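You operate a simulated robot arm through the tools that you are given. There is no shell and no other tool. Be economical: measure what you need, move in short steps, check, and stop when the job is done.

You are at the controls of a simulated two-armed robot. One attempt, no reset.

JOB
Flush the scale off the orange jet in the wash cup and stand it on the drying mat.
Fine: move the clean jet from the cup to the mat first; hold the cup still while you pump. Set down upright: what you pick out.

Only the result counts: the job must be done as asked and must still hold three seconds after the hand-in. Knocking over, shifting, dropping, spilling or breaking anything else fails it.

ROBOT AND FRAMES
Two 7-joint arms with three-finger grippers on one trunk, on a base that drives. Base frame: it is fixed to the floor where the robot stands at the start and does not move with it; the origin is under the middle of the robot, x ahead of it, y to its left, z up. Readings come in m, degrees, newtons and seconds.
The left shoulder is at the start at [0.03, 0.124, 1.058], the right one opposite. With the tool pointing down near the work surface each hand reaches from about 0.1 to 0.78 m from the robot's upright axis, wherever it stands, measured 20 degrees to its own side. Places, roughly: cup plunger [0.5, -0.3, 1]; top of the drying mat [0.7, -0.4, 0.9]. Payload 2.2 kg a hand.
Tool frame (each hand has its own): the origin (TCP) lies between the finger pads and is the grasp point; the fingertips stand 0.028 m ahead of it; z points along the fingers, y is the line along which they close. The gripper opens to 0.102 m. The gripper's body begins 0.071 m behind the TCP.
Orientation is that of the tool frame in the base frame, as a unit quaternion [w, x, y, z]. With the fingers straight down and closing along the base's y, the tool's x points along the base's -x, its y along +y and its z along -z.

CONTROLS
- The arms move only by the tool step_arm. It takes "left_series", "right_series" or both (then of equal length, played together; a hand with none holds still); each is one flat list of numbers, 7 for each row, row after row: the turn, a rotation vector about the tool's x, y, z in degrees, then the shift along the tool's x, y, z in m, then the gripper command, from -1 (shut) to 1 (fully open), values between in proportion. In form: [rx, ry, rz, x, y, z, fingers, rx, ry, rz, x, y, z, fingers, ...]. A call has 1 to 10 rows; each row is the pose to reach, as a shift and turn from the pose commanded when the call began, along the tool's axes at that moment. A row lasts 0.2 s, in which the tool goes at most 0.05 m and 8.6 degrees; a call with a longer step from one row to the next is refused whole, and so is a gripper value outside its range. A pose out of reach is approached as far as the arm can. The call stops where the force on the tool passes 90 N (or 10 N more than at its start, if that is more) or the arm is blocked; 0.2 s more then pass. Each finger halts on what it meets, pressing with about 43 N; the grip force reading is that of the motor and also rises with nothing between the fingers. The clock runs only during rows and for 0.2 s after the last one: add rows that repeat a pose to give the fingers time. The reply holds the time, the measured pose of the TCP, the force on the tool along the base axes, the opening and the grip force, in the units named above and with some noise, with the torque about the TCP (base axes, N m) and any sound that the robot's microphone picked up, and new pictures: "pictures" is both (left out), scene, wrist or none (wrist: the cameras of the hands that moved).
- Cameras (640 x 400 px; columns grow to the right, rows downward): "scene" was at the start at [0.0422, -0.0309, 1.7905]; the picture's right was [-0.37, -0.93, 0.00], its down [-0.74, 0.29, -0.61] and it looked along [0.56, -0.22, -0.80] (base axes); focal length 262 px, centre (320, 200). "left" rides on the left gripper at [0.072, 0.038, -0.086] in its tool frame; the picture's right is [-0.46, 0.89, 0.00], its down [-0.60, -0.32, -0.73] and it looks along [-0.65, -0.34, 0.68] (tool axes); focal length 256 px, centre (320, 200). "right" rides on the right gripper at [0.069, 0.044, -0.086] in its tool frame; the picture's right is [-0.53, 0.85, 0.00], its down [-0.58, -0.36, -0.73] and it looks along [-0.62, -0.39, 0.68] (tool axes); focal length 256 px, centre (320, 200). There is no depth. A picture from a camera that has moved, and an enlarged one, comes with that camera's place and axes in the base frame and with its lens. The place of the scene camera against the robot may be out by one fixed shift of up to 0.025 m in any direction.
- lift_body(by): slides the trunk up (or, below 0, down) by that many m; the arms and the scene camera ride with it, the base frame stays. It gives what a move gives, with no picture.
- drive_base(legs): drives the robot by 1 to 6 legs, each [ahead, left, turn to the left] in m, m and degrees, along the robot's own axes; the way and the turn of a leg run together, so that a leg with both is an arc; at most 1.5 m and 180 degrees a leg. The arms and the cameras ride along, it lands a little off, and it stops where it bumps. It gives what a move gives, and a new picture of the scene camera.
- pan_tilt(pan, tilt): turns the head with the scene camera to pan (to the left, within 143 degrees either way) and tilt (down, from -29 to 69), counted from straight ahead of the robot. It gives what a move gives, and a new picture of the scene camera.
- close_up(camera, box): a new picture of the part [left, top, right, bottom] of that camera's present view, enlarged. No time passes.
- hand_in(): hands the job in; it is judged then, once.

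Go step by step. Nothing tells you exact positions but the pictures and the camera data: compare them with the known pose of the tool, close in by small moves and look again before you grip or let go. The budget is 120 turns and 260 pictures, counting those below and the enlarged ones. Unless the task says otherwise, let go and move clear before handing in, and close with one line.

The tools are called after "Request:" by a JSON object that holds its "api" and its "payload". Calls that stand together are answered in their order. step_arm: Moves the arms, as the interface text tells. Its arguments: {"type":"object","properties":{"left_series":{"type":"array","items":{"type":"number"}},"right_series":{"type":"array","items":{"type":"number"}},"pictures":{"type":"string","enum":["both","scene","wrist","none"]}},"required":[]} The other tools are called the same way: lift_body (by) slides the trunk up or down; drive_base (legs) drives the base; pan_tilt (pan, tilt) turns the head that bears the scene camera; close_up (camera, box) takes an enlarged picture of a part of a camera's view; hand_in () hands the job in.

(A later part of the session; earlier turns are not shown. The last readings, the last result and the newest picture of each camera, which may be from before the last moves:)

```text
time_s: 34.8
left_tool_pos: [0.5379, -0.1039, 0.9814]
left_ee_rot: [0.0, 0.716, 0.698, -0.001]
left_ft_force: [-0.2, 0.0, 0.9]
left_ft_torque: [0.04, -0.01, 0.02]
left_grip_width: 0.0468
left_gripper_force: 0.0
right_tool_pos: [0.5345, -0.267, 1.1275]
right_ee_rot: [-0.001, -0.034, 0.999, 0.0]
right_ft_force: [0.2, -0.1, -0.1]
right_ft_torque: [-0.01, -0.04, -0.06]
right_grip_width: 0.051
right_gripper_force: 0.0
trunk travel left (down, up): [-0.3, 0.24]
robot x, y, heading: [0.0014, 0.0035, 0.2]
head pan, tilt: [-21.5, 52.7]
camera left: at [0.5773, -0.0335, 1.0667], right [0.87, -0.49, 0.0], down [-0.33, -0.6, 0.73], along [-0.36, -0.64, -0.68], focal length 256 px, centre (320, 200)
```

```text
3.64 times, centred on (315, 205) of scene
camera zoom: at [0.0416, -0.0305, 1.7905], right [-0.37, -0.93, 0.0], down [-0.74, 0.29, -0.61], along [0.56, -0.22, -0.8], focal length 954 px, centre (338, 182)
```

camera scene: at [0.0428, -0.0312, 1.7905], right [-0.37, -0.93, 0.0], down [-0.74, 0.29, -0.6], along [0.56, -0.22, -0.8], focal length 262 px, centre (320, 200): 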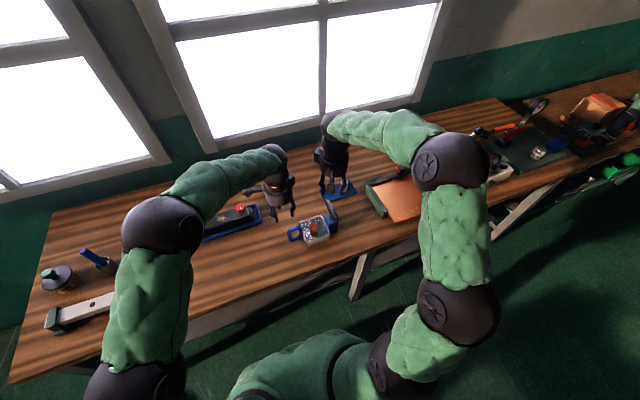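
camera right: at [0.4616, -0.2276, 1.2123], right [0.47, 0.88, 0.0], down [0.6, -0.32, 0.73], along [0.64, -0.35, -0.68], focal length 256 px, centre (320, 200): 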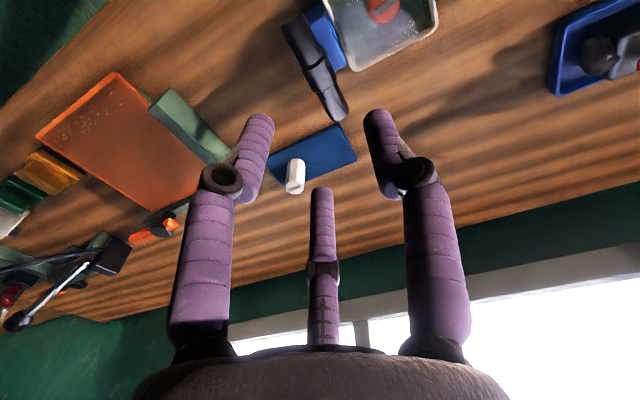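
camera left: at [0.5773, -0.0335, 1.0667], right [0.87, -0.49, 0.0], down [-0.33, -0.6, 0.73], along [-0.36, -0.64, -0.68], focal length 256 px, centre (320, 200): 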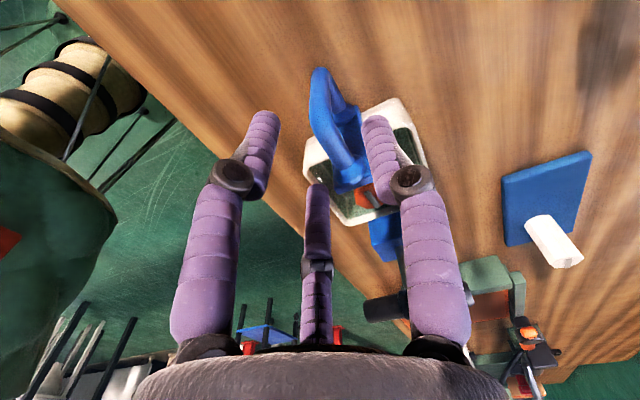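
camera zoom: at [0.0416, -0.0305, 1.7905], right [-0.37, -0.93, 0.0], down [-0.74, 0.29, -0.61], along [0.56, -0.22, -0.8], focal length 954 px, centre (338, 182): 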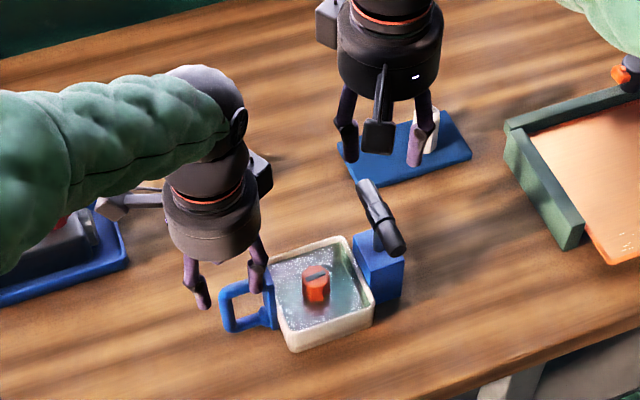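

Aligned: the leg is at x≈0.539 under the hand, and the wall plate is clear. I'll lower 56 mm and close on the loop.

Request:
{"api": "step_arm", "payload": {"left_series": [0, 0, 0, 0, 0, 0.02, -0.08, 0, 0, 0, 0, 0, 0.04, -0.08, 0, 0, 0, 0, 0, 0.056, -0.08, 0, 0, 0, 0, 0, 0.056, -0.08, 0, 0, 0, 0, 0, 0.056, -0.4, 0, 0, 0, 0, 0, 0.056, -0.7, 0, 0, 0, 0, 0, 0.056, -1, 0, 0, 0, 0, 0, 0.056, -1], "pictures": "wrist"}}

Request:
{"api": "close_up", "payload": {"camera": "scene", "box": [260, 150, 370, 260]}}

Request:
{"api": "close_up", "payload": {"camera": "right", "box": [300, 0, 500, 120]}}

```text
time_s: 36.6
left_tool_pos: [0.5379, -0.1044, 0.9273]
left_ee_rot: [0.0, 0.716, 0.698, 0.0]
left_ft_force: [-0.1, 0.5, 4.2]
left_ft_torque: [0.08, 0.46, -0.06]
left_grip_width: 0.0172
left_gripper_force: 43.1
right_tool_pos: [0.5344, -0.2673, 1.127]
right_ee_rot: [0.0, -0.035, 0.999, 0.0]
right_ft_force: [0.1, -0.4, 0.1]
right_ft_torque: [0.02, 0.03, -0.04]
right_grip_width: 0.0512
right_gripper_force: 0.1
trunk travel left (down, up): [-0.3, 0.24]
robot x, y, heading: [0.0055, -0.0001, -0.1]
head pan, tilt: [-21.5, 52.7]
camera left: at [0.5779, -0.0337, 1.0122], right [0.87, -0.49, 0.0], down [-0.33, -0.6, 0.73], along [-0.36, -0.64, -0.68], focal length 256 px, centre (320, 200)
```

left: 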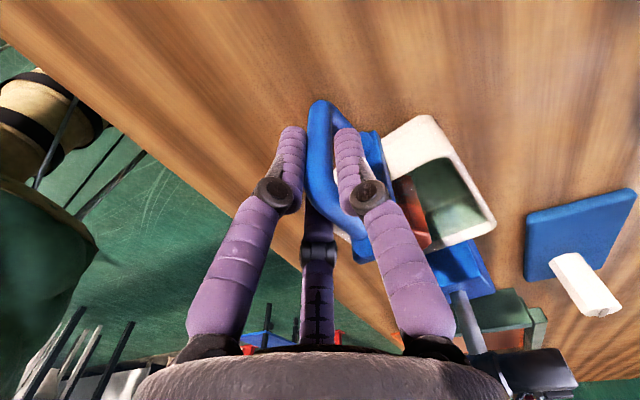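

```text
3.64 times, centred on (315, 205) of scene
camera zoom: at [0.0419, -0.0307, 1.7905], right [-0.37, -0.93, 0.0], down [-0.74, 0.29, -0.61], along [0.56, -0.22, -0.8], focal length 954 px, centre (338, 182)
```

zoom: 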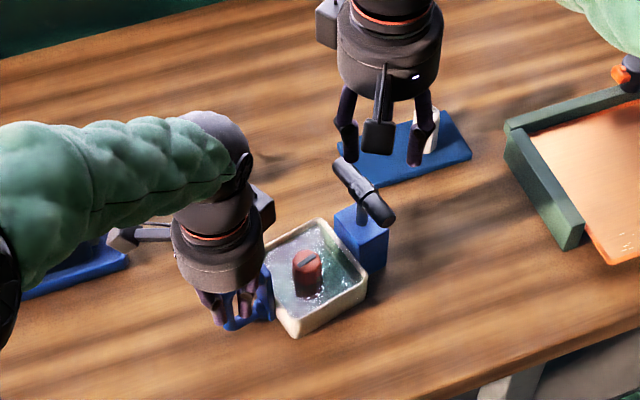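

```text
3.20 times, centred on (400, 60) of right
camera zoom: at [0.4614, -0.2273, 1.2125], right [0.47, 0.88, 0.0], down [0.6, -0.32, 0.73], along [0.64, -0.35, -0.68], focal length 819 px, centre (64, 648)
```

zoom: 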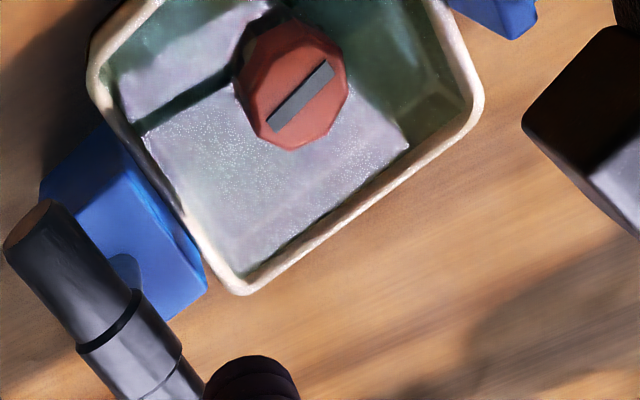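

The grip turned the cup about 13° counter-clockwise around the handle. I'll swing it back slowly with the left hand (clockwise about the tool axis) and compare.

Request:
{"api": "step_arm", "payload": {"left_series": [0, 0, 1.5, 0, 0, -0.001, -1, 0, 0, 3, 0, 0, -0.001, -1, 0, 0, 5, 0, 0, -0.001, -1, 0, 0, 7, 0, 0, -0.001, -1, 0, 0, 9, 0, 0, -0.001, -1, 0, 0, 11, 0, 0, -0.001, -1, 0, 0, 12.5, 0, 0, -0.001, -1, 0, 0, 13.5, 0, 0, -0.001, -1, 0, 0, 13.5, 0, 0, -0.001, -1], "pictures": "wrist"}}

Request:
{"api": "close_up", "payload": {"camera": "scene", "box": [260, 150, 370, 260]}}

Request:
{"api": "close_up", "payload": {"camera": "right", "box": [300, 0, 500, 120]}}

```text
time_s: 38.6
left_tool_pos: [0.5381, -0.1052, 0.9283]
left_ee_rot: [0.0, 0.793, 0.609, 0.0]
left_ft_force: [2.2, 0.6, 4.0]
left_ft_torque: [0.13, 0.2, 0.09]
left_grip_width: 0.0159
left_gripper_force: 41.7
right_tool_pos: [0.5346, -0.267, 1.1275]
right_ee_rot: [0.0, -0.035, 0.999, 0.0]
right_ft_force: [-0.2, 0.2, -0.3]
right_ft_torque: [0.01, 0.01, 0.01]
right_grip_width: 0.051
right_gripper_force: 0.1
trunk travel left (down, up): [-0.3, 0.24]
robot x, y, heading: [-0.0039, -0.0003, -0.0]
head pan, tilt: [-21.5, 52.7]
camera left: at [0.5939, -0.0465, 1.0133], right [0.73, -0.68, 0.0], down [-0.46, -0.5, 0.73], along [-0.5, -0.54, -0.68], focal length 256 px, centre (320, 200)
```

left: 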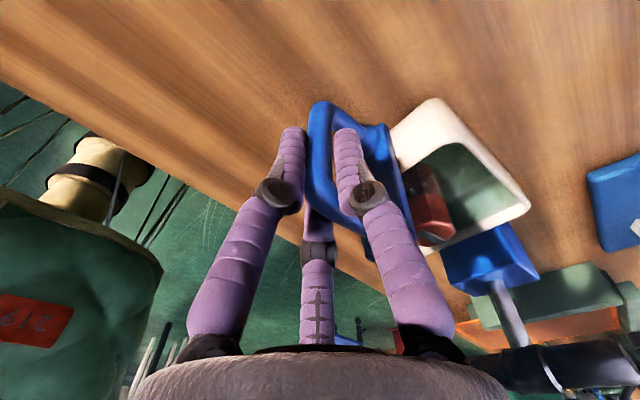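

```text
3.64 times, centred on (315, 205) of scene
camera zoom: at [0.0423, -0.0308, 1.7905], right [-0.37, -0.93, 0.0], down [-0.74, 0.29, -0.61], along [0.56, -0.22, -0.8], focal length 954 px, centre (338, 182)
```

zoom: 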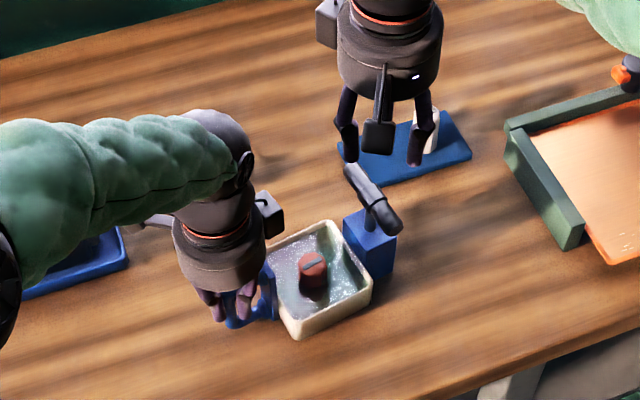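

```text
3.20 times, centred on (400, 60) of right
camera zoom: at [0.4617, -0.2274, 1.2124], right [0.47, 0.88, 0.0], down [0.6, -0.32, 0.73], along [0.64, -0.35, -0.68], focal length 819 px, centre (64, 648)
```

zoom: 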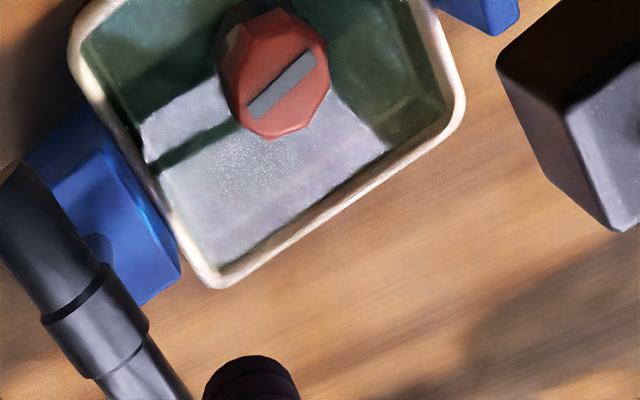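

About 5° came back, the rest slipped in the grip; the remaining turn is about 10° around the same pivot. I'll continue the swing.

Request:
{"api": "step_arm", "payload": {"left_series": [0, 0, 2, 0, 0, 0, -1, 0, 0, 4, 0, 0, 0, -1, 0, 0, 6, 0, 0, 0, -1, 0, 0, 8, 0, 0, 0, -1, 0, 0, 10, 0, 0, 0, -1, 0, 0, 12, 0, 0, 0, -1, 0, 0, 14, 0, 0, 0, -1, 0, 0, 14, 0, 0, 0, -1], "pictures": "wrist"}}

Request:
{"api": "close_up", "payload": {"camera": "scene", "box": [260, 150, 370, 260]}}

Request:
{"api": "close_up", "payload": {"camera": "right", "box": [300, 0, 500, 120]}}

```text
time_s: 40.4
left_tool_pos: [0.539, -0.1055, 0.927]
left_ee_rot: [0.0, 0.861, 0.508, 0.0]
left_ft_force: [2.8, -0.6, 3.5]
left_ft_torque: [-0.23, 0.19, 0.23]
left_grip_width: 0.0157
left_gripper_force: 41.2
right_tool_pos: [0.5354, -0.2667, 1.1273]
right_ee_rot: [0.0, -0.035, 0.999, 0.0]
right_ft_force: [-0.1, -0.1, -1.1]
right_ft_torque: [-0.01, -0.02, 0.0]
right_grip_width: 0.0508
right_gripper_force: 0.0
trunk travel left (down, up): [-0.3, 0.24]
robot x, y, heading: [0.0023, 0.0006, 0.1]
head pan, tilt: [-21.5, 52.7]
camera left: at [0.6071, -0.0616, 1.0125], right [0.55, -0.84, 0.0], down [-0.57, -0.37, 0.73], along [-0.61, -0.4, -0.68], focal length 256 px, centre (320, 200)
```

left: 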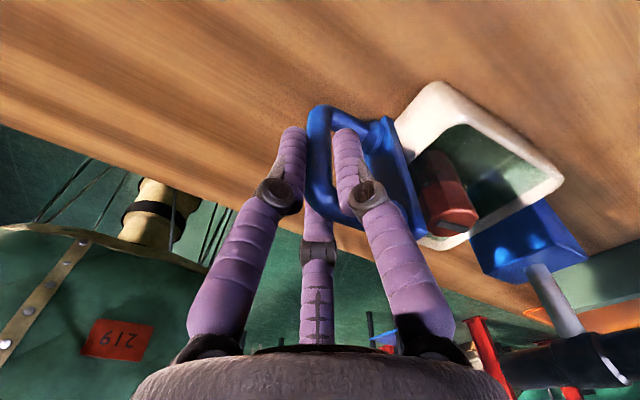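

```text
3.64 times, centred on (315, 205) of scene
camera zoom: at [0.0423, -0.0309, 1.7905], right [-0.37, -0.93, 0.0], down [-0.74, 0.29, -0.61], along [0.56, -0.22, -0.8], focal length 954 px, centre (338, 182)
```

zoom: 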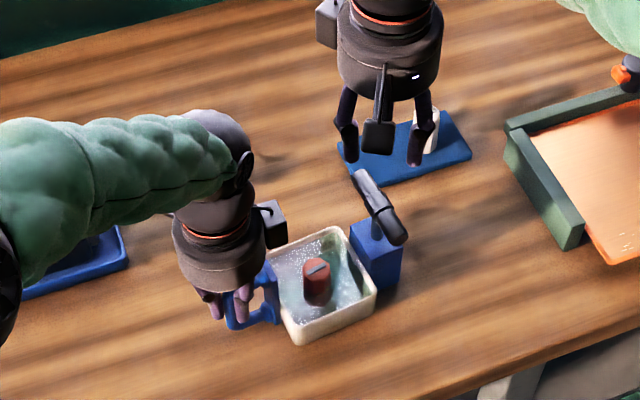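

```text
3.20 times, centred on (400, 60) of right
camera zoom: at [0.4617, -0.2274, 1.2124], right [0.47, 0.88, 0.0], down [0.6, -0.32, 0.73], along [0.64, -0.35, -0.68], focal length 819 px, centre (64, 648)
```

zoom: 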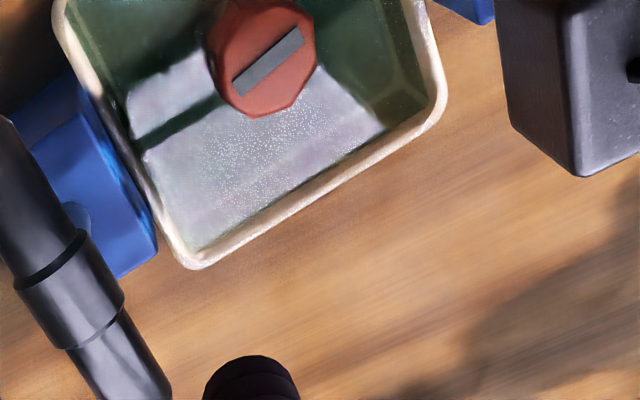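

Most of it is restored; about 4° remain. One more small swing of 9°.

Request:
{"api": "step_arm", "payload": {"left_series": [0, 0, 2, 0, 0, 0, -1, 0, 0, 4, 0, 0, 0, -1, 0, 0, 6, 0, 0, 0, -1, 0, 0, 8, 0, 0, 0, -1, 0, 0, 9, 0, 0, 0, -1, 0, 0, 9, 0, 0, 0, -1], "pictures": "none"}}

Request:
{"api": "close_up", "payload": {"camera": "scene", "box": [260, 150, 370, 260]}}

Request:
{"api": "close_up", "payload": {"camera": "right", "box": [220, 0, 480, 200]}}

```text
time_s: 41.8
left_tool_pos: [0.539, -0.1054, 0.9278]
left_ee_rot: [-0.001, 0.899, 0.438, 0.0]
left_ft_force: [-0.7, 0.0, -3.5]
left_ft_torque: [0.53, -0.05, 0.01]
left_grip_width: 0.016
left_gripper_force: 41.6
right_tool_pos: [0.5347, -0.2675, 1.1284]
right_ee_rot: [0.0, -0.035, 0.999, 0.0]
right_ft_force: [0.0, -0.3, -1.0]
right_ft_torque: [-0.03, -0.02, -0.02]
right_grip_width: 0.0511
right_gripper_force: 0.0
trunk travel left (down, up): [-0.3, 0.24]
robot x, y, heading: [0.0016, 0.0004, -0.2]
head pan, tilt: [-21.5, 52.7]
```

```text
3.64 times, centred on (315, 205) of scene
camera zoom: at [0.0427, -0.0311, 1.7905], right [-0.37, -0.93, 0.0], down [-0.74, 0.29, -0.6], along [0.56, -0.22, -0.8], focal length 954 px, centre (338, 182)
```

zoom: 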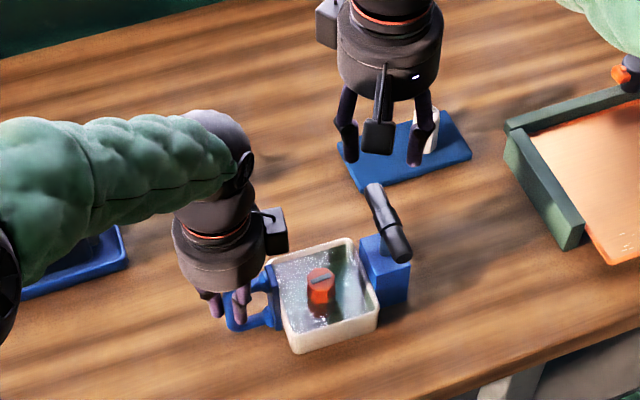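

```text
2.00 times, centred on (350, 100) of right
camera zoom: at [0.4619, -0.2276, 1.2122], right [0.47, 0.88, 0.0], down [0.6, -0.32, 0.73], along [0.64, -0.35, -0.68], focal length 512 px, centre (260, 400)
```

zoom: 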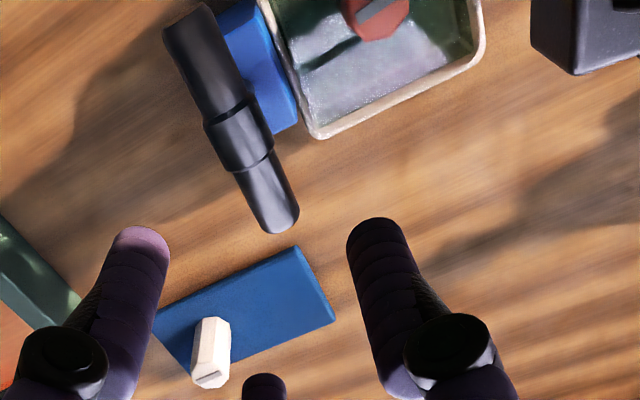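

The cup is back at its starting place within a few mm, and firmly held. T-bar centre now about [0.529, -0.274]. I'll close the right fingers and come down just over it, to push the plunger with the fingertips.

Request:
{"api": "step_arm", "payload": {"right_series": [0, 0, 0, 0.0061, -0.0061, 0.03, -0.5, 0, 0, 0, 0.0061, -0.0061, 0.06, -1, 0, 0, 0, 0.0061, -0.0061, 0.085, -1, 0, 0, 0, 0.0061, -0.0061, 0.095, -1, 0, 0, 0, 0.0061, -0.0061, 0.095, -1]}}

Request:
{"api": "close_up", "payload": {"camera": "scene", "box": [290, 160, 370, 250]}}

Request:
{"api": "close_up", "payload": {"camera": "right", "box": [220, 0, 460, 200]}}

Request:
{"api": "close_up", "payload": {"camera": "left", "box": [300, 100, 640, 400]}}

```text
time_s: 43.0
left_tool_pos: [0.5388, -0.1062, 0.9268]
left_ee_rot: [0.0, 0.899, 0.438, 0.0]
left_ft_force: [0.3, -0.6, -4.5]
left_ft_torque: [0.55, -0.05, -0.02]
left_grip_width: 0.0156
left_gripper_force: 41.7
right_tool_pos: [0.5292, -0.2738, 1.0324]
right_ee_rot: [0.001, -0.034, 0.999, 0.0]
right_ft_force: [-0.6, 0.0, 0.1]
right_ft_torque: [0.0, 0.0, -0.03]
right_grip_width: 0.0021
right_gripper_force: 31.3
trunk travel left (down, up): [-0.3, 0.24]
robot x, y, heading: [0.0016, 0.0036, -0.0]
head pan, tilt: [-21.5, 52.7]
camera scene: at [0.0427, -0.0312, 1.7905], right [-0.37, -0.93, 0.0], down [-0.74, 0.29, -0.6], along [0.56, -0.22, -0.8], focal length 262 px, centre (320, 200)
camera right: at [0.4555, -0.2351, 1.1171], right [0.47, 0.88, 0.0], down [0.6, -0.32, 0.73], along [0.64, -0.35, -0.68], focal length 256 px, centre (320, 200)
```

scene: 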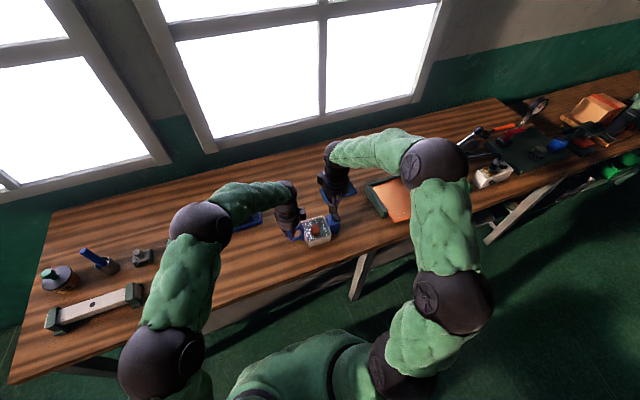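
right: 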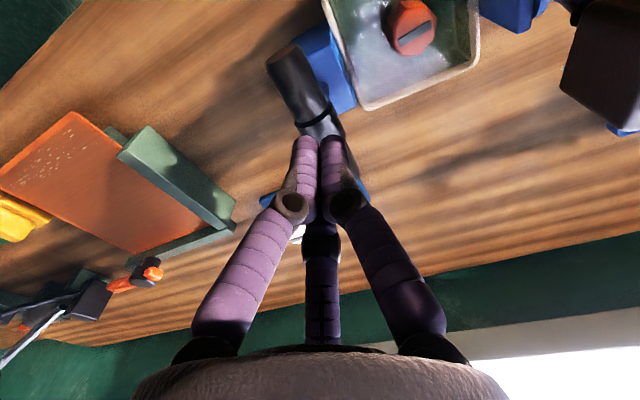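

```text
4.44 times, centred on (330, 205) of scene
camera zoom: at [0.0427, -0.0312, 1.7905], right [-0.37, -0.93, 0.0], down [-0.74, 0.29, -0.6], along [0.56, -0.22, -0.8], focal length 1166 px, centre (276, 178)
```

zoom: 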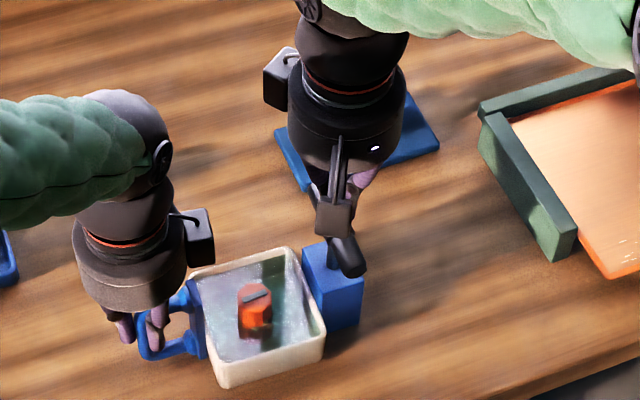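

```text
2.00 times, centred on (340, 100) of right
camera zoom: at [0.4555, -0.2351, 1.1171], right [0.47, 0.88, 0.0], down [0.6, -0.32, 0.73], along [0.64, -0.35, -0.68], focal length 512 px, centre (280, 400)
```

zoom: 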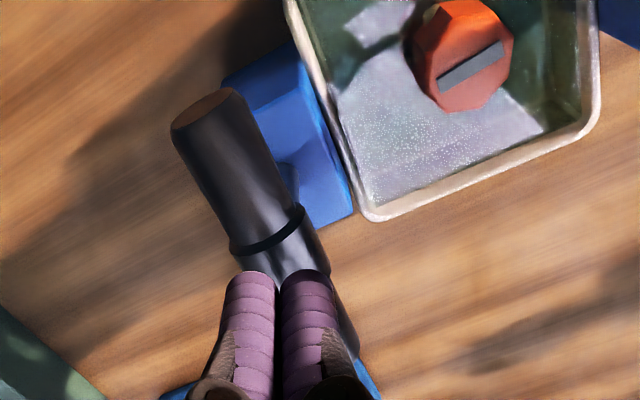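

```text
1.33 times, centred on (470, 250) of left
camera zoom: at [0.6133, -0.073, 1.0126], right [0.41, -0.91, 0.0], down [-0.62, -0.28, 0.73], along [-0.67, -0.3, -0.68], focal length 341 px, centre (120, 133)
```

zoom: 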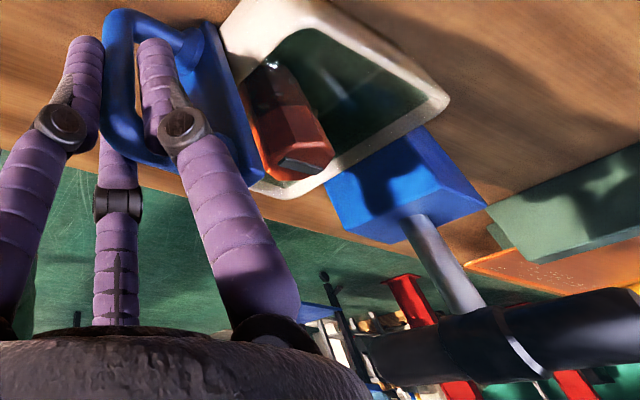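

Fingertips are right over the middle of the bar. I'll press down 2 cm slowly and read the force.

Request:
{"api": "step_arm", "payload": {"right_series": [0, 0, 0, 0, 0, 0.006, -1, 0, 0, 0, 0, 0, 0.012, -1, 0, 0, 0, 0, 0, 0.018, -1, 0, 0, 0, 0, 0, 0.022, -1], "pictures": "none"}}

Request:
{"api": "close_up", "payload": {"camera": "left", "box": [300, 100, 640, 400]}}

```text
time_s: 44.0
left_tool_pos: [0.5366, -0.1055, 0.928]
left_ee_rot: [0.0, 0.899, 0.439, 0.0]
left_ft_force: [4.3, -6.5, -16.1]
left_ft_torque: [1.24, 0.07, 0.18]
left_grip_width: 0.0164
left_gripper_force: 42.0
right_tool_pos: [0.5301, -0.2754, 1.0161]
right_ee_rot: [0.008, -0.034, 0.999, -0.001]
right_ft_force: [-4.5, 0.1, 49.8]
right_ft_torque: [-0.01, 0.54, 0.71]
right_grip_width: 0.006
right_gripper_force: 31.2
trunk travel left (down, up): [-0.3, 0.24]
robot x, y, heading: [-0.0033, -0.0043, -0.1]
head pan, tilt: [-21.5, 52.7]
```

```text
1.33 times, centred on (470, 250) of left
camera zoom: at [0.6111, -0.0728, 1.0135], right [0.41, -0.91, 0.0], down [-0.62, -0.28, 0.73], along [-0.67, -0.3, -0.68], focal length 341 px, centre (120, 133)
```

zoom: 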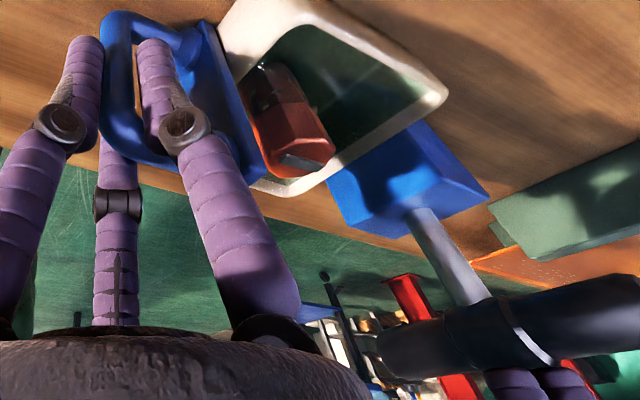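

The bar resists with 50 N at its top (tips at 0.988), and the fingers start to be wedged apart by the bar. I'll back off and turn the right hand so that both fingertips land along the bar instead of astride it.

Request:
{"api": "step_arm", "payload": {"right_series": [0, 0, 0, 0, 0, -0.02, -1, 0, 0, -8.5, 0, 0, -0.03, -1, 0, 0, -17, 0, 0, -0.03, -1, 0, 0, -25.5, 0, 0, -0.03, -1, 0, 0, -34, 0, 0, -0.03, -1, 0, 0, -42.5, 0, 0, -0.03, -1, 0, 0, -51, 0, 0, -0.03, -1, 0, 0, -59.5, 0, 0, -0.03, -1, 0, 0, -68, 0, 0, -0.03, -1, 0, 0, -76.5, 0, 0, -0.03, -1]}}

Request:
{"api": "close_up", "payload": {"camera": "scene", "box": [290, 160, 370, 250]}}

Request:
{"api": "close_up", "payload": {"camera": "right", "box": [220, 0, 460, 200]}}

Request:
{"api": "close_up", "payload": {"camera": "left", "box": [300, 100, 640, 400]}}

```text
time_s: 46.2
left_tool_pos: [0.5396, -0.1067, 0.9274]
left_ee_rot: [0.0, 0.899, 0.438, 0.0]
left_ft_force: [0.4, 0.4, -1.3]
left_ft_torque: [-0.18, 0.08, 0.12]
left_grip_width: 0.016
left_gripper_force: 41.5
right_tool_pos: [0.5286, -0.2727, 1.039]
right_ee_rot: [0.001, -0.648, 0.762, 0.0]
right_ft_force: [-0.6, 0.3, -0.1]
right_ft_torque: [0.0, 0.01, 0.02]
right_grip_width: 0.0021
right_gripper_force: 31.6
trunk travel left (down, up): [-0.3, 0.24]
robot x, y, heading: [0.0005, -0.0029, 0.2]
head pan, tilt: [-21.5, 52.7]
camera scene: at [0.0424, -0.0309, 1.7905], right [-0.37, -0.93, 0.0], down [-0.74, 0.29, -0.61], along [0.56, -0.22, -0.8], focal length 262 px, centre (320, 200)
camera right: at [0.4732, -0.3336, 1.1254], right [-0.75, 0.66, 0.0], down [0.45, 0.51, 0.73], along [0.49, 0.55, -0.68], focal length 256 px, centre (320, 200)
```

scene: 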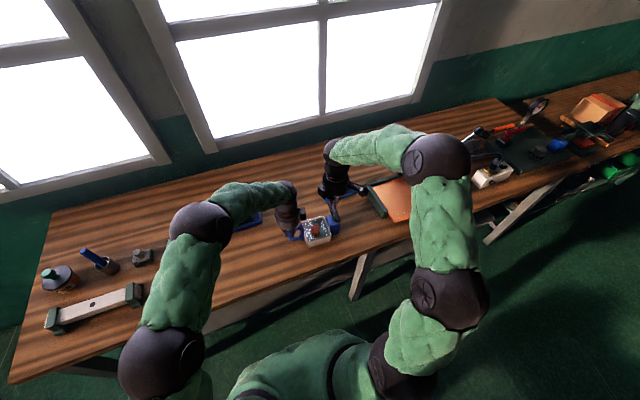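
right: 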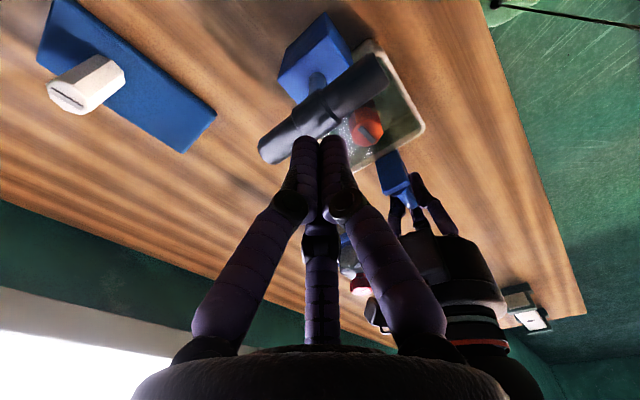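

```text
4.44 times, centred on (330, 205) of scene
camera zoom: at [0.0424, -0.0309, 1.7905], right [-0.37, -0.93, 0.0], down [-0.74, 0.29, -0.61], along [0.56, -0.22, -0.8], focal length 1166 px, centre (276, 178)
```

zoom: 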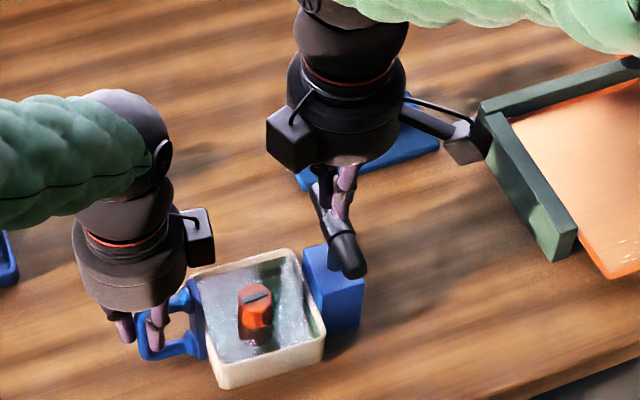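

```text
2.00 times, centred on (340, 100) of right
camera zoom: at [0.4732, -0.3336, 1.1254], right [-0.75, 0.66, 0.0], down [0.45, 0.51, 0.73], along [0.49, 0.55, -0.68], focal length 512 px, centre (280, 400)
```

zoom: 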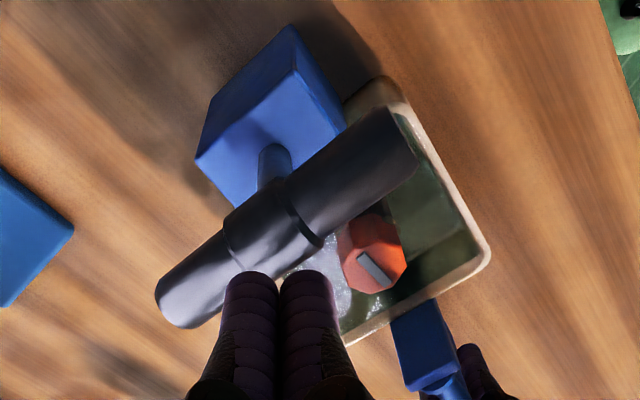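

```text
1.33 times, centred on (470, 250) of left
camera zoom: at [0.6133, -0.0728, 1.0129], right [0.41, -0.91, 0.0], down [-0.62, -0.28, 0.73], along [-0.67, -0.3, -0.68], focal length 341 px, centre (120, 133)
```

zoom: 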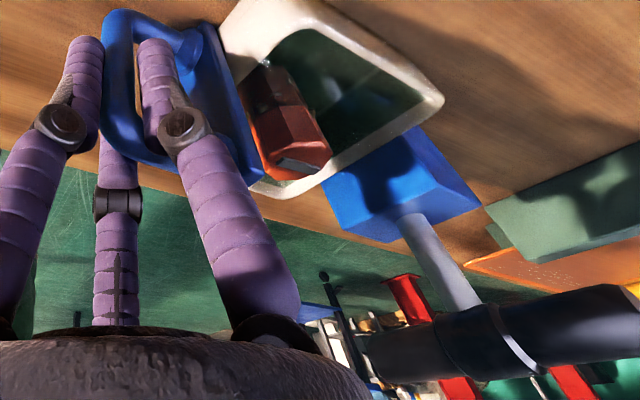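

The bar's collar centre is at about [0.527, -0.2765]. Press down here slowly, 5 mm per row.

Request:
{"api": "step_arm", "payload": {"right_series": [0, 0, 0, 0.0037, 0.001, 0.01, -1, 0, 0, 0, 0.0037, 0.001, 0.02, -1, 0, 0, 0, 0.0037, 0.001, 0.025, -1, 0, 0, 0, 0.0037, 0.001, 0.03, -1, 0, 0, 0, 0.0037, 0.001, 0.035, -1, 0, 0, 0, 0.0037, 0.001, 0.04, -1], "pictures": "none"}}

Request:
{"api": "close_up", "payload": {"camera": "right", "box": [220, 0, 460, 200]}}

Request:
{"api": "close_up", "payload": {"camera": "left", "box": [300, 100, 640, 400]}}

```text
time_s: 47.6
left_tool_pos: [0.5375, -0.1074, 0.9286]
left_ee_rot: [0.003, 0.898, 0.44, 0.001]
left_ft_force: [1.6, -0.4, 3.9]
left_ft_torque: [-0.89, 0.21, 0.21]
left_grip_width: 0.0161
left_gripper_force: 41.9
right_tool_pos: [0.5333, -0.2787, 1.0175]
right_ee_rot: [0.007, -0.644, 0.765, -0.01]
right_ft_force: [-10.7, 4.5, 31.0]
right_ft_torque: [0.19, 0.65, -0.12]
right_grip_width: 0.002
right_gripper_force: 31.6
trunk travel left (down, up): [-0.3, 0.24]
robot x, y, heading: [0.0008, -0.0011, 0.0]
head pan, tilt: [-21.5, 52.7]
stopped in row 6 (right hand): the force on the tool passed its limit at 94 N (the readings are from after the stop); the commanded pose is now the measured one
```

```text
2.00 times, centred on (340, 100) of right
camera zoom: at [0.4745, -0.3389, 1.1015], right [-0.74, 0.67, -0.02], down [0.44, 0.51, 0.74], along [0.51, 0.54, -0.67], focal length 512 px, centre (280, 400)
```

zoom: 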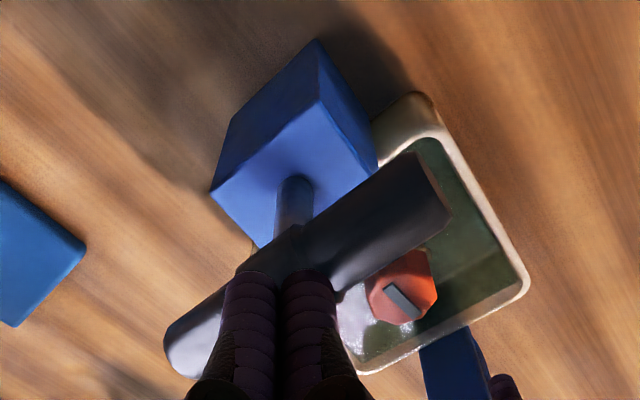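

```text
1.33 times, centred on (470, 250) of left
camera zoom: at [0.6121, -0.0724, 1.0148], right [0.41, -0.91, 0.01], down [-0.63, -0.28, 0.73], along [-0.66, -0.31, -0.68], focal length 341 px, centre (120, 133)
```

zoom: 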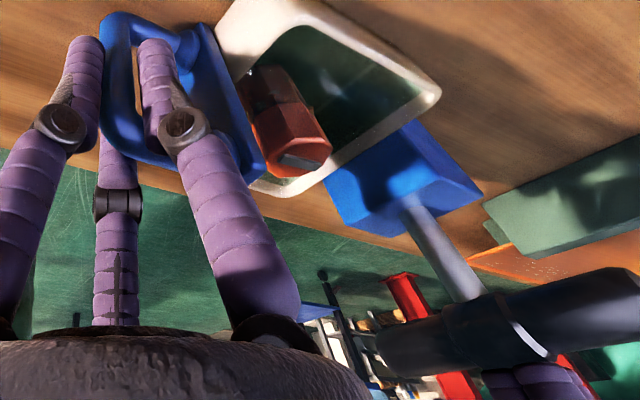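

Even 94 N does not push it further, so the plunger seems to be at the bottom of its stroke and must be drawn up first. I'll raise, turn the right hand back astride the bar, and open it.

Request:
{"api": "step_arm", "payload": {"right_series": [0, 0, 0, 0, 0, -0.03, -1, 0, 0, 8.5, 0, 0, -0.05, -0.6, 0, 0, 17, 0, 0, -0.05, -0.2, 0, 0, 25.5, 0, 0, -0.05, 0, 0, 0, 34, 0, 0, -0.05, 0, 0, 0, 42.5, 0, 0, -0.05, 0, 0, 0, 51, 0, 0, -0.05, 0, 0, 0, 59.5, 0, 0, -0.05, 0, 0, 0, 68, 0, 0, -0.05, 0, 0, 0, 76.5, 0, 0, -0.05, 0], "pictures": "wrist"}}

Request:
{"api": "close_up", "payload": {"camera": "right", "box": [220, 0, 460, 200]}}

Request:
{"api": "close_up", "payload": {"camera": "left", "box": [300, 100, 640, 400]}}

Request:
{"api": "close_up", "payload": {"camera": "scene", "box": [290, 160, 370, 250]}}

```text
time_s: 49.8
left_tool_pos: [0.5381, -0.1076, 0.9262]
left_ee_rot: [0.001, 0.899, 0.439, 0.001]
left_ft_force: [0.5, 0.1, -0.6]
left_ft_torque: [-0.23, 0.03, 0.05]
left_grip_width: 0.016
left_gripper_force: 42.0
right_tool_pos: [0.5319, -0.2785, 1.0624]
right_ee_rot: [0.01, -0.032, 0.999, -0.003]
right_ft_force: [-0.4, -0.2, 0.5]
right_ft_torque: [0.0, 0.02, 0.02]
right_grip_width: 0.051
right_gripper_force: 0.0
trunk travel left (down, up): [-0.3, 0.24]
robot x, y, heading: [-0.0024, -0.0031, -0.1]
head pan, tilt: [-21.5, 52.7]
camera right: at [0.4574, -0.2396, 1.146], right [0.48, 0.88, 0.01], down [0.58, -0.32, 0.74], along [0.65, -0.35, -0.67], focal length 256 px, centre (320, 200)
```

right: 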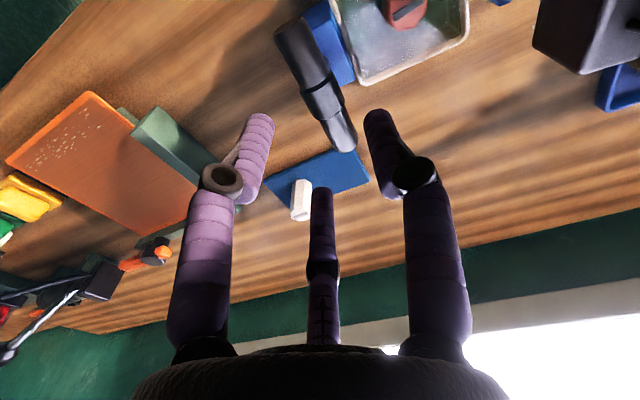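

```text
2.00 times, centred on (340, 100) of right
camera zoom: at [0.4574, -0.2396, 1.146], right [0.48, 0.88, 0.01], down [0.58, -0.32, 0.74], along [0.65, -0.35, -0.67], focal length 512 px, centre (280, 400)
```

zoom: 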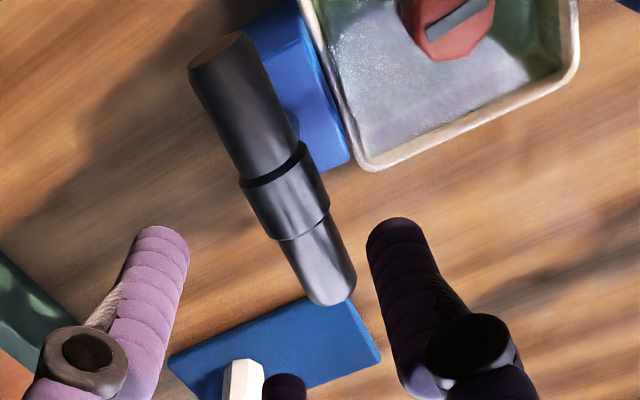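

```text
1.33 times, centred on (470, 250) of left
camera zoom: at [0.613, -0.074, 1.0121], right [0.41, -0.91, 0.0], down [-0.62, -0.28, 0.73], along [-0.67, -0.3, -0.68], focal length 341 px, centre (120, 133)
```

zoom: 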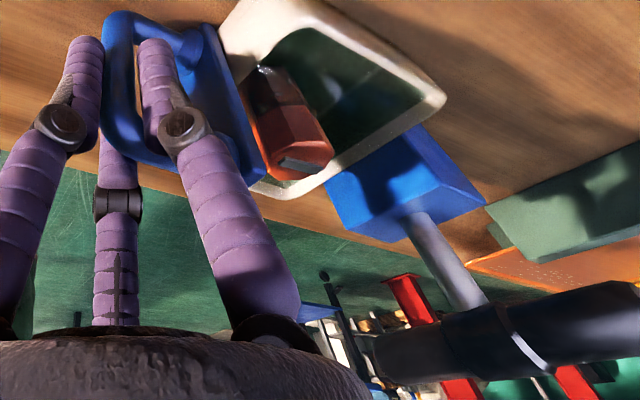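

```text
4.44 times, centred on (330, 205) of scene
camera zoom: at [0.0422, -0.0309, 1.7905], right [-0.37, -0.93, 0.0], down [-0.74, 0.29, -0.61], along [0.56, -0.22, -0.8], focal length 1166 px, centre (276, 178)
```

zoom: 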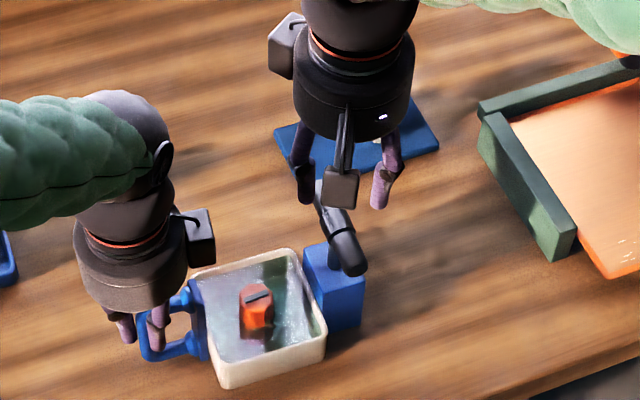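

Bar centre is about [0.528, -0.2755, 0.98], yaw about -3.5°. I'll straighten the hand, open wide, descend astride the bar and look before closing.

Request:
{"api": "step_arm", "payload": {"right_series": [-0.3, 1.16, 7.2, 0.0038, 0.0012, 0, 0.7, -0.3, 1.16, 7.2, 0.0038, 0.0012, 0, 0.7, -0.3, 1.16, 7.2, 0.0038, 0.0012, 0.02, 0.7, -0.3, 1.16, 7.2, 0.0038, 0.0012, 0.04, 0.7, -0.3, 1.16, 7.2, 0.0038, 0.0012, 0.06, 0.7, -0.3, 1.16, 7.2, 0.0038, 0.0012, 0.08, 0.7, -0.3, 1.16, 7.2, 0.0038, 0.0012, 0.08, 0.7], "pictures": "wrist"}}

Request:
{"api": "close_up", "payload": {"camera": "left", "box": [300, 100, 640, 400]}}

Request:
{"api": "close_up", "payload": {"camera": "scene", "box": [290, 160, 370, 250]}}

```text
time_s: 51.4
left_tool_pos: [0.5387, -0.1076, 0.9268]
left_ee_rot: [0.001, 0.899, 0.439, 0.001]
left_ft_force: [0.5, 0.0, -1.9]
left_ft_torque: [0.11, 0.03, 0.05]
left_grip_width: 0.0157
left_gripper_force: 41.4
right_tool_pos: [0.5293, -0.2796, 0.9833]
right_ee_rot: [0.0, 0.029, 1.0, 0.0]
right_ft_force: [-0.4, -0.5, 1.2]
right_ft_torque: [0.03, 0.03, -0.03]
right_grip_width: 0.0868
right_gripper_force: 0.0
trunk travel left (down, up): [-0.3, 0.24]
robot x, y, heading: [0.002, -0.003, -0.4]
head pan, tilt: [-21.5, 52.7]
camera right: at [0.4626, -0.2316, 1.0678], right [0.58, 0.81, 0.0], down [0.55, -0.4, 0.73], along [0.59, -0.43, -0.68], focal length 256 px, centre (320, 200)
```

right: 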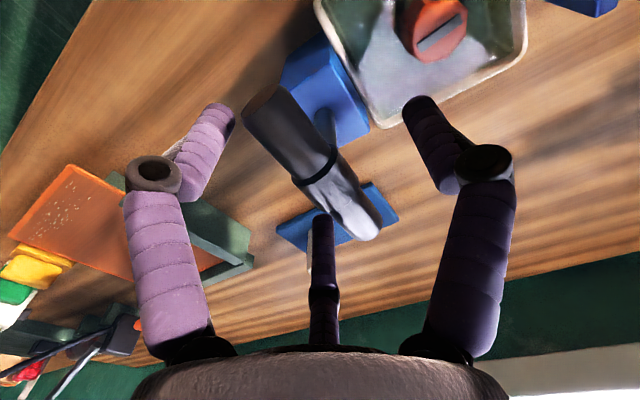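

```text
1.33 times, centred on (470, 250) of left
camera zoom: at [0.6131, -0.0742, 1.0121], right [0.41, -0.91, 0.0], down [-0.62, -0.28, 0.73], along [-0.67, -0.3, -0.68], focal length 341 px, centre (120, 133)
```

zoom: 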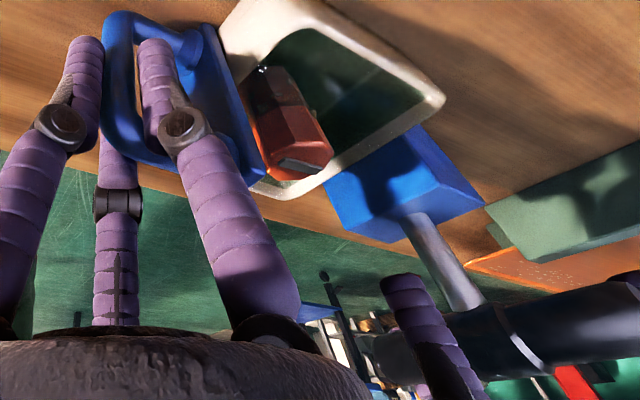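

```text
4.44 times, centred on (330, 205) of scene
camera zoom: at [0.0423, -0.0312, 1.7905], right [-0.37, -0.93, 0.0], down [-0.74, 0.29, -0.61], along [0.56, -0.22, -0.8], focal length 1166 px, centre (276, 178)
```

zoom: 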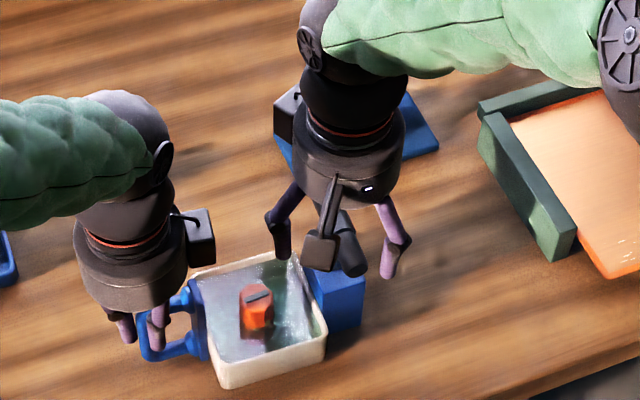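

The bar lies between the prongs. I'll close on it.

Request:
{"api": "step_arm", "payload": {"right_series": [0, 0, 0, 0, 0, 0, 0.3, 0, 0, 0, 0, 0, 0, -0.1, 0, 0, 0, 0, 0, 0, -0.5, 0, 0, 0, 0, 0, 0, -1, 0, 0, 0, 0, 0, 0, -1], "pictures": "wrist"}}

Request:
{"api": "close_up", "payload": {"camera": "left", "box": [300, 100, 640, 400]}}

Request:
{"api": "close_up", "payload": {"camera": "scene", "box": [290, 160, 370, 250]}}

```text
time_s: 52.6
left_tool_pos: [0.5394, -0.1059, 0.9271]
left_ee_rot: [0.0, 0.899, 0.439, 0.001]
left_ft_force: [11.2, 31.6, -4.5]
left_ft_torque: [-0.99, 0.2, 0.22]
left_grip_width: 0.0159
left_gripper_force: 41.5
right_tool_pos: [0.53, -0.2805, 0.9832]
right_ee_rot: [-0.001, 0.028, 1.0, 0.0]
right_ft_force: [-12.9, -30.5, 3.8]
right_ft_torque: [-0.11, 0.48, 1.54]
right_grip_width: 0.0341
right_gripper_force: 42.8
trunk travel left (down, up): [-0.3, 0.24]
robot x, y, heading: [0.0023, 0.0034, -0.2]
head pan, tilt: [-21.5, 52.7]
camera right: at [0.4619, -0.233, 1.0681], right [0.58, 0.81, 0.0], down [0.56, -0.4, 0.73], along [0.59, -0.43, -0.68], focal length 256 px, centre (320, 200)
```

right: 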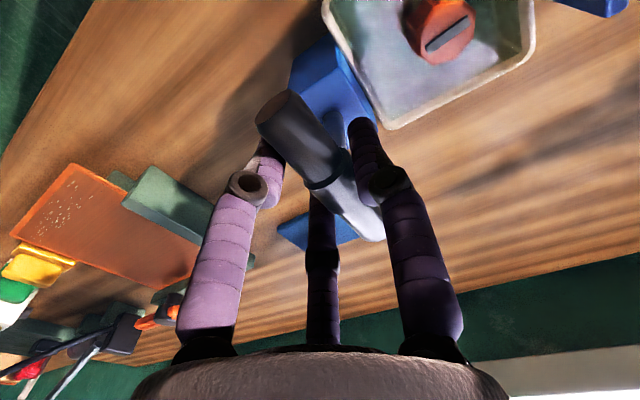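

```text
1.33 times, centred on (470, 250) of left
camera zoom: at [0.6137, -0.0727, 1.0124], right [0.41, -0.91, 0.0], down [-0.62, -0.28, 0.73], along [-0.67, -0.3, -0.68], focal length 341 px, centre (120, 133)
```

zoom: 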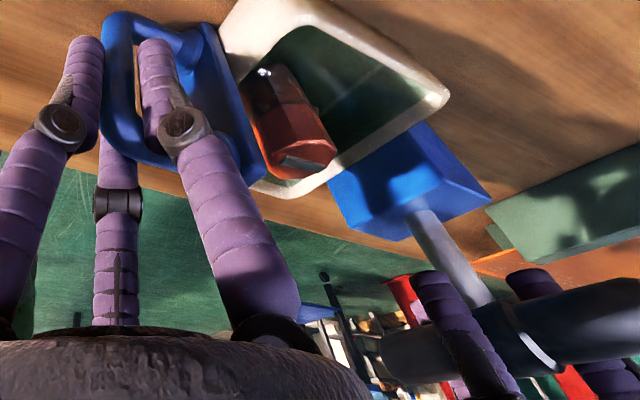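

```text
4.44 times, centred on (330, 205) of scene
camera zoom: at [0.0421, -0.0312, 1.7905], right [-0.37, -0.93, 0.0], down [-0.74, 0.29, -0.61], along [0.56, -0.22, -0.8], focal length 1166 px, centre (276, 178)
```

zoom: 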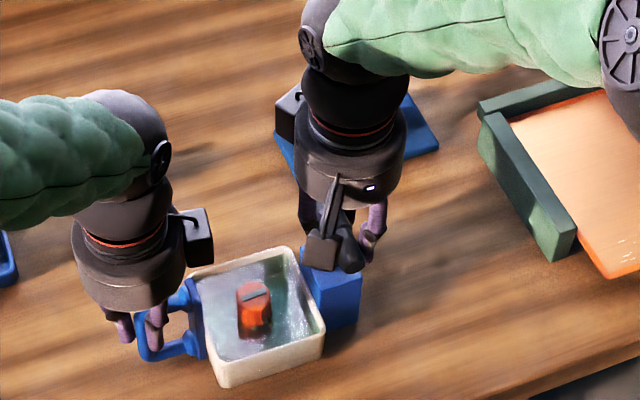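

The prongs press unevenly (30 N toward -y). I'll let the right hand yield about 4 mm in -y so that the grip centres on the bar.

Request:
{"api": "step_arm", "payload": {"right_series": [0, 0, 0, 0.0005, -0.002, 0, -1, 0, 0, 0, 0.001, -0.004, 0, -1, 0, 0, 0, 0.001, -0.004, 0, -1], "pictures": "none"}}

```text
time_s: 53.4
left_tool_pos: [0.538, -0.1078, 0.9265]
left_ee_rot: [0.001, 0.899, 0.438, 0.0]
left_ft_force: [9.9, 13.6, -9.1]
left_ft_torque: [0.71, 0.09, 0.19]
left_grip_width: 0.016
left_gripper_force: 41.9
right_tool_pos: [0.5295, -0.2817, 0.9827]
right_ee_rot: [0.0, 0.03, 1.0, 0.001]
right_ft_force: [-9.6, -11.2, 9.1]
right_ft_torque: [0.06, 0.24, 1.55]
right_grip_width: 0.0339
right_gripper_force: 42.9
trunk travel left (down, up): [-0.3, 0.24]
robot x, y, heading: [-0.0002, 0.0001, -0.3]
head pan, tilt: [-21.5, 52.7]
```

Forces are much lower and the grip is firm. Now draw up 10 mm slowly.

Request:
{"api": "step_arm", "payload": {"right_series": [0, 0, 0, 0.001, -0.002, -0.003, -1, 0, 0, 0, 0.001, -0.002, -0.006, -1, 0, 0, 0, 0.001, -0.002, -0.01, -1], "pictures": "none"}}

Request:
{"api": "close_up", "payload": {"camera": "left", "box": [300, 100, 640, 400]}}

```text
time_s: 54.2
left_tool_pos: [0.5391, -0.1101, 0.9282]
left_ee_rot: [0.003, 0.899, 0.438, 0.0]
left_ft_force: [2.1, -14.7, 0.8]
left_ft_torque: [0.45, 0.03, 0.13]
left_grip_width: 0.0159
left_gripper_force: 41.8
right_tool_pos: [0.5268, -0.2843, 0.9915]
right_ee_rot: [0.0, 0.029, 1.0, 0.002]
right_ft_force: [-3.5, 14.6, -0.9]
right_ft_torque: [0.12, 0.16, 0.61]
right_grip_width: 0.034
right_gripper_force: 43.3
trunk travel left (down, up): [-0.3, 0.24]
robot x, y, heading: [-0.0022, -0.0016, -0.0]
head pan, tilt: [-21.5, 52.7]
```

```text
1.33 times, centred on (470, 250) of left
camera zoom: at [0.6135, -0.0758, 1.0133], right [0.41, -0.91, 0.01], down [-0.62, -0.28, 0.73], along [-0.66, -0.3, -0.68], focal length 341 px, centre (120, 133)
```

zoom: 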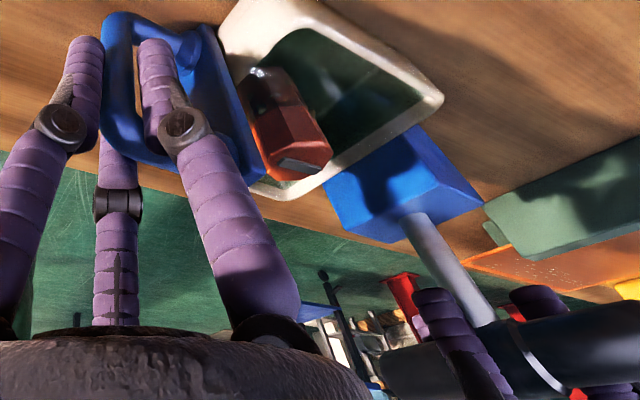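

The plunger rises freely, and the rod is coming out. Draw it up another 20 mm.

Request:
{"api": "step_arm", "payload": {"right_series": [0, 0, 0, 0, 0.0015, -0.005, -1, 0, 0, 0, 0, 0.0015, -0.01, -1, 0, 0, 0, 0, 0.0015, -0.015, -1, 0, 0, 0, 0, 0.0015, -0.02, -1], "pictures": "none"}}

Request:
{"api": "close_up", "payload": {"camera": "left", "box": [300, 100, 640, 400]}}

```text
time_s: 55.2
left_tool_pos: [0.5393, -0.1078, 0.9275]
left_ee_rot: [0.002, 0.899, 0.438, 0.001]
left_ft_force: [7.1, -18.1, 0.4]
left_ft_torque: [0.91, 0.08, 0.14]
left_grip_width: 0.0161
left_gripper_force: 41.5
right_tool_pos: [0.5269, -0.2832, 1.0112]
right_ee_rot: [-0.001, 0.029, 1.0, 0.001]
right_ft_force: [-6.7, 19.5, -2.1]
right_ft_torque: [0.28, 0.46, 1.19]
right_grip_width: 0.0336
right_gripper_force: 43.0
trunk travel left (down, up): [-0.3, 0.24]
robot x, y, heading: [0.0044, -0.0047, -0.4]
head pan, tilt: [-21.5, 52.7]
```

```text
1.33 times, centred on (470, 250) of left
camera zoom: at [0.6135, -0.0746, 1.0127], right [0.41, -0.91, 0.0], down [-0.62, -0.28, 0.73], along [-0.66, -0.3, -0.68], focal length 341 px, centre (120, 133)
```

zoom: 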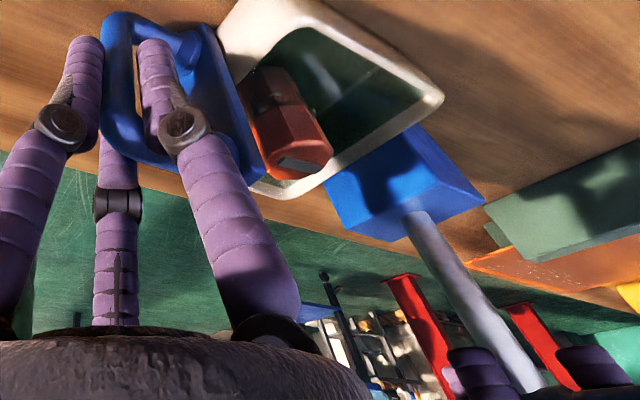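

Still free. Another 15 mm up to find the top of the stroke.

Request:
{"api": "step_arm", "payload": {"right_series": [0, 0, 0, 0, 0.002, -0.005, -1, 0, 0, 0, 0, 0.002, -0.01, -1, 0, 0, 0, 0, 0.002, -0.015, -1], "pictures": "none"}}

```text
time_s: 56.0
left_tool_pos: [0.5379, -0.1072, 0.9262]
left_ee_rot: [0.001, 0.898, 0.439, 0.001]
left_ft_force: [8.0, -6.5, 2.6]
left_ft_torque: [-0.03, 0.13, 0.2]
left_grip_width: 0.0159
left_gripper_force: 41.6
right_tool_pos: [0.5264, -0.2821, 1.027]
right_ee_rot: [-0.001, 0.03, 1.0, 0.0]
right_ft_force: [-9.3, 6.3, -0.5]
right_ft_torque: [-0.03, 0.67, 1.26]
right_grip_width: 0.0339
right_gripper_force: 43.0
trunk travel left (down, up): [-0.3, 0.24]
robot x, y, heading: [0.0011, -0.007, 0.4]
head pan, tilt: [-21.5, 52.7]
```

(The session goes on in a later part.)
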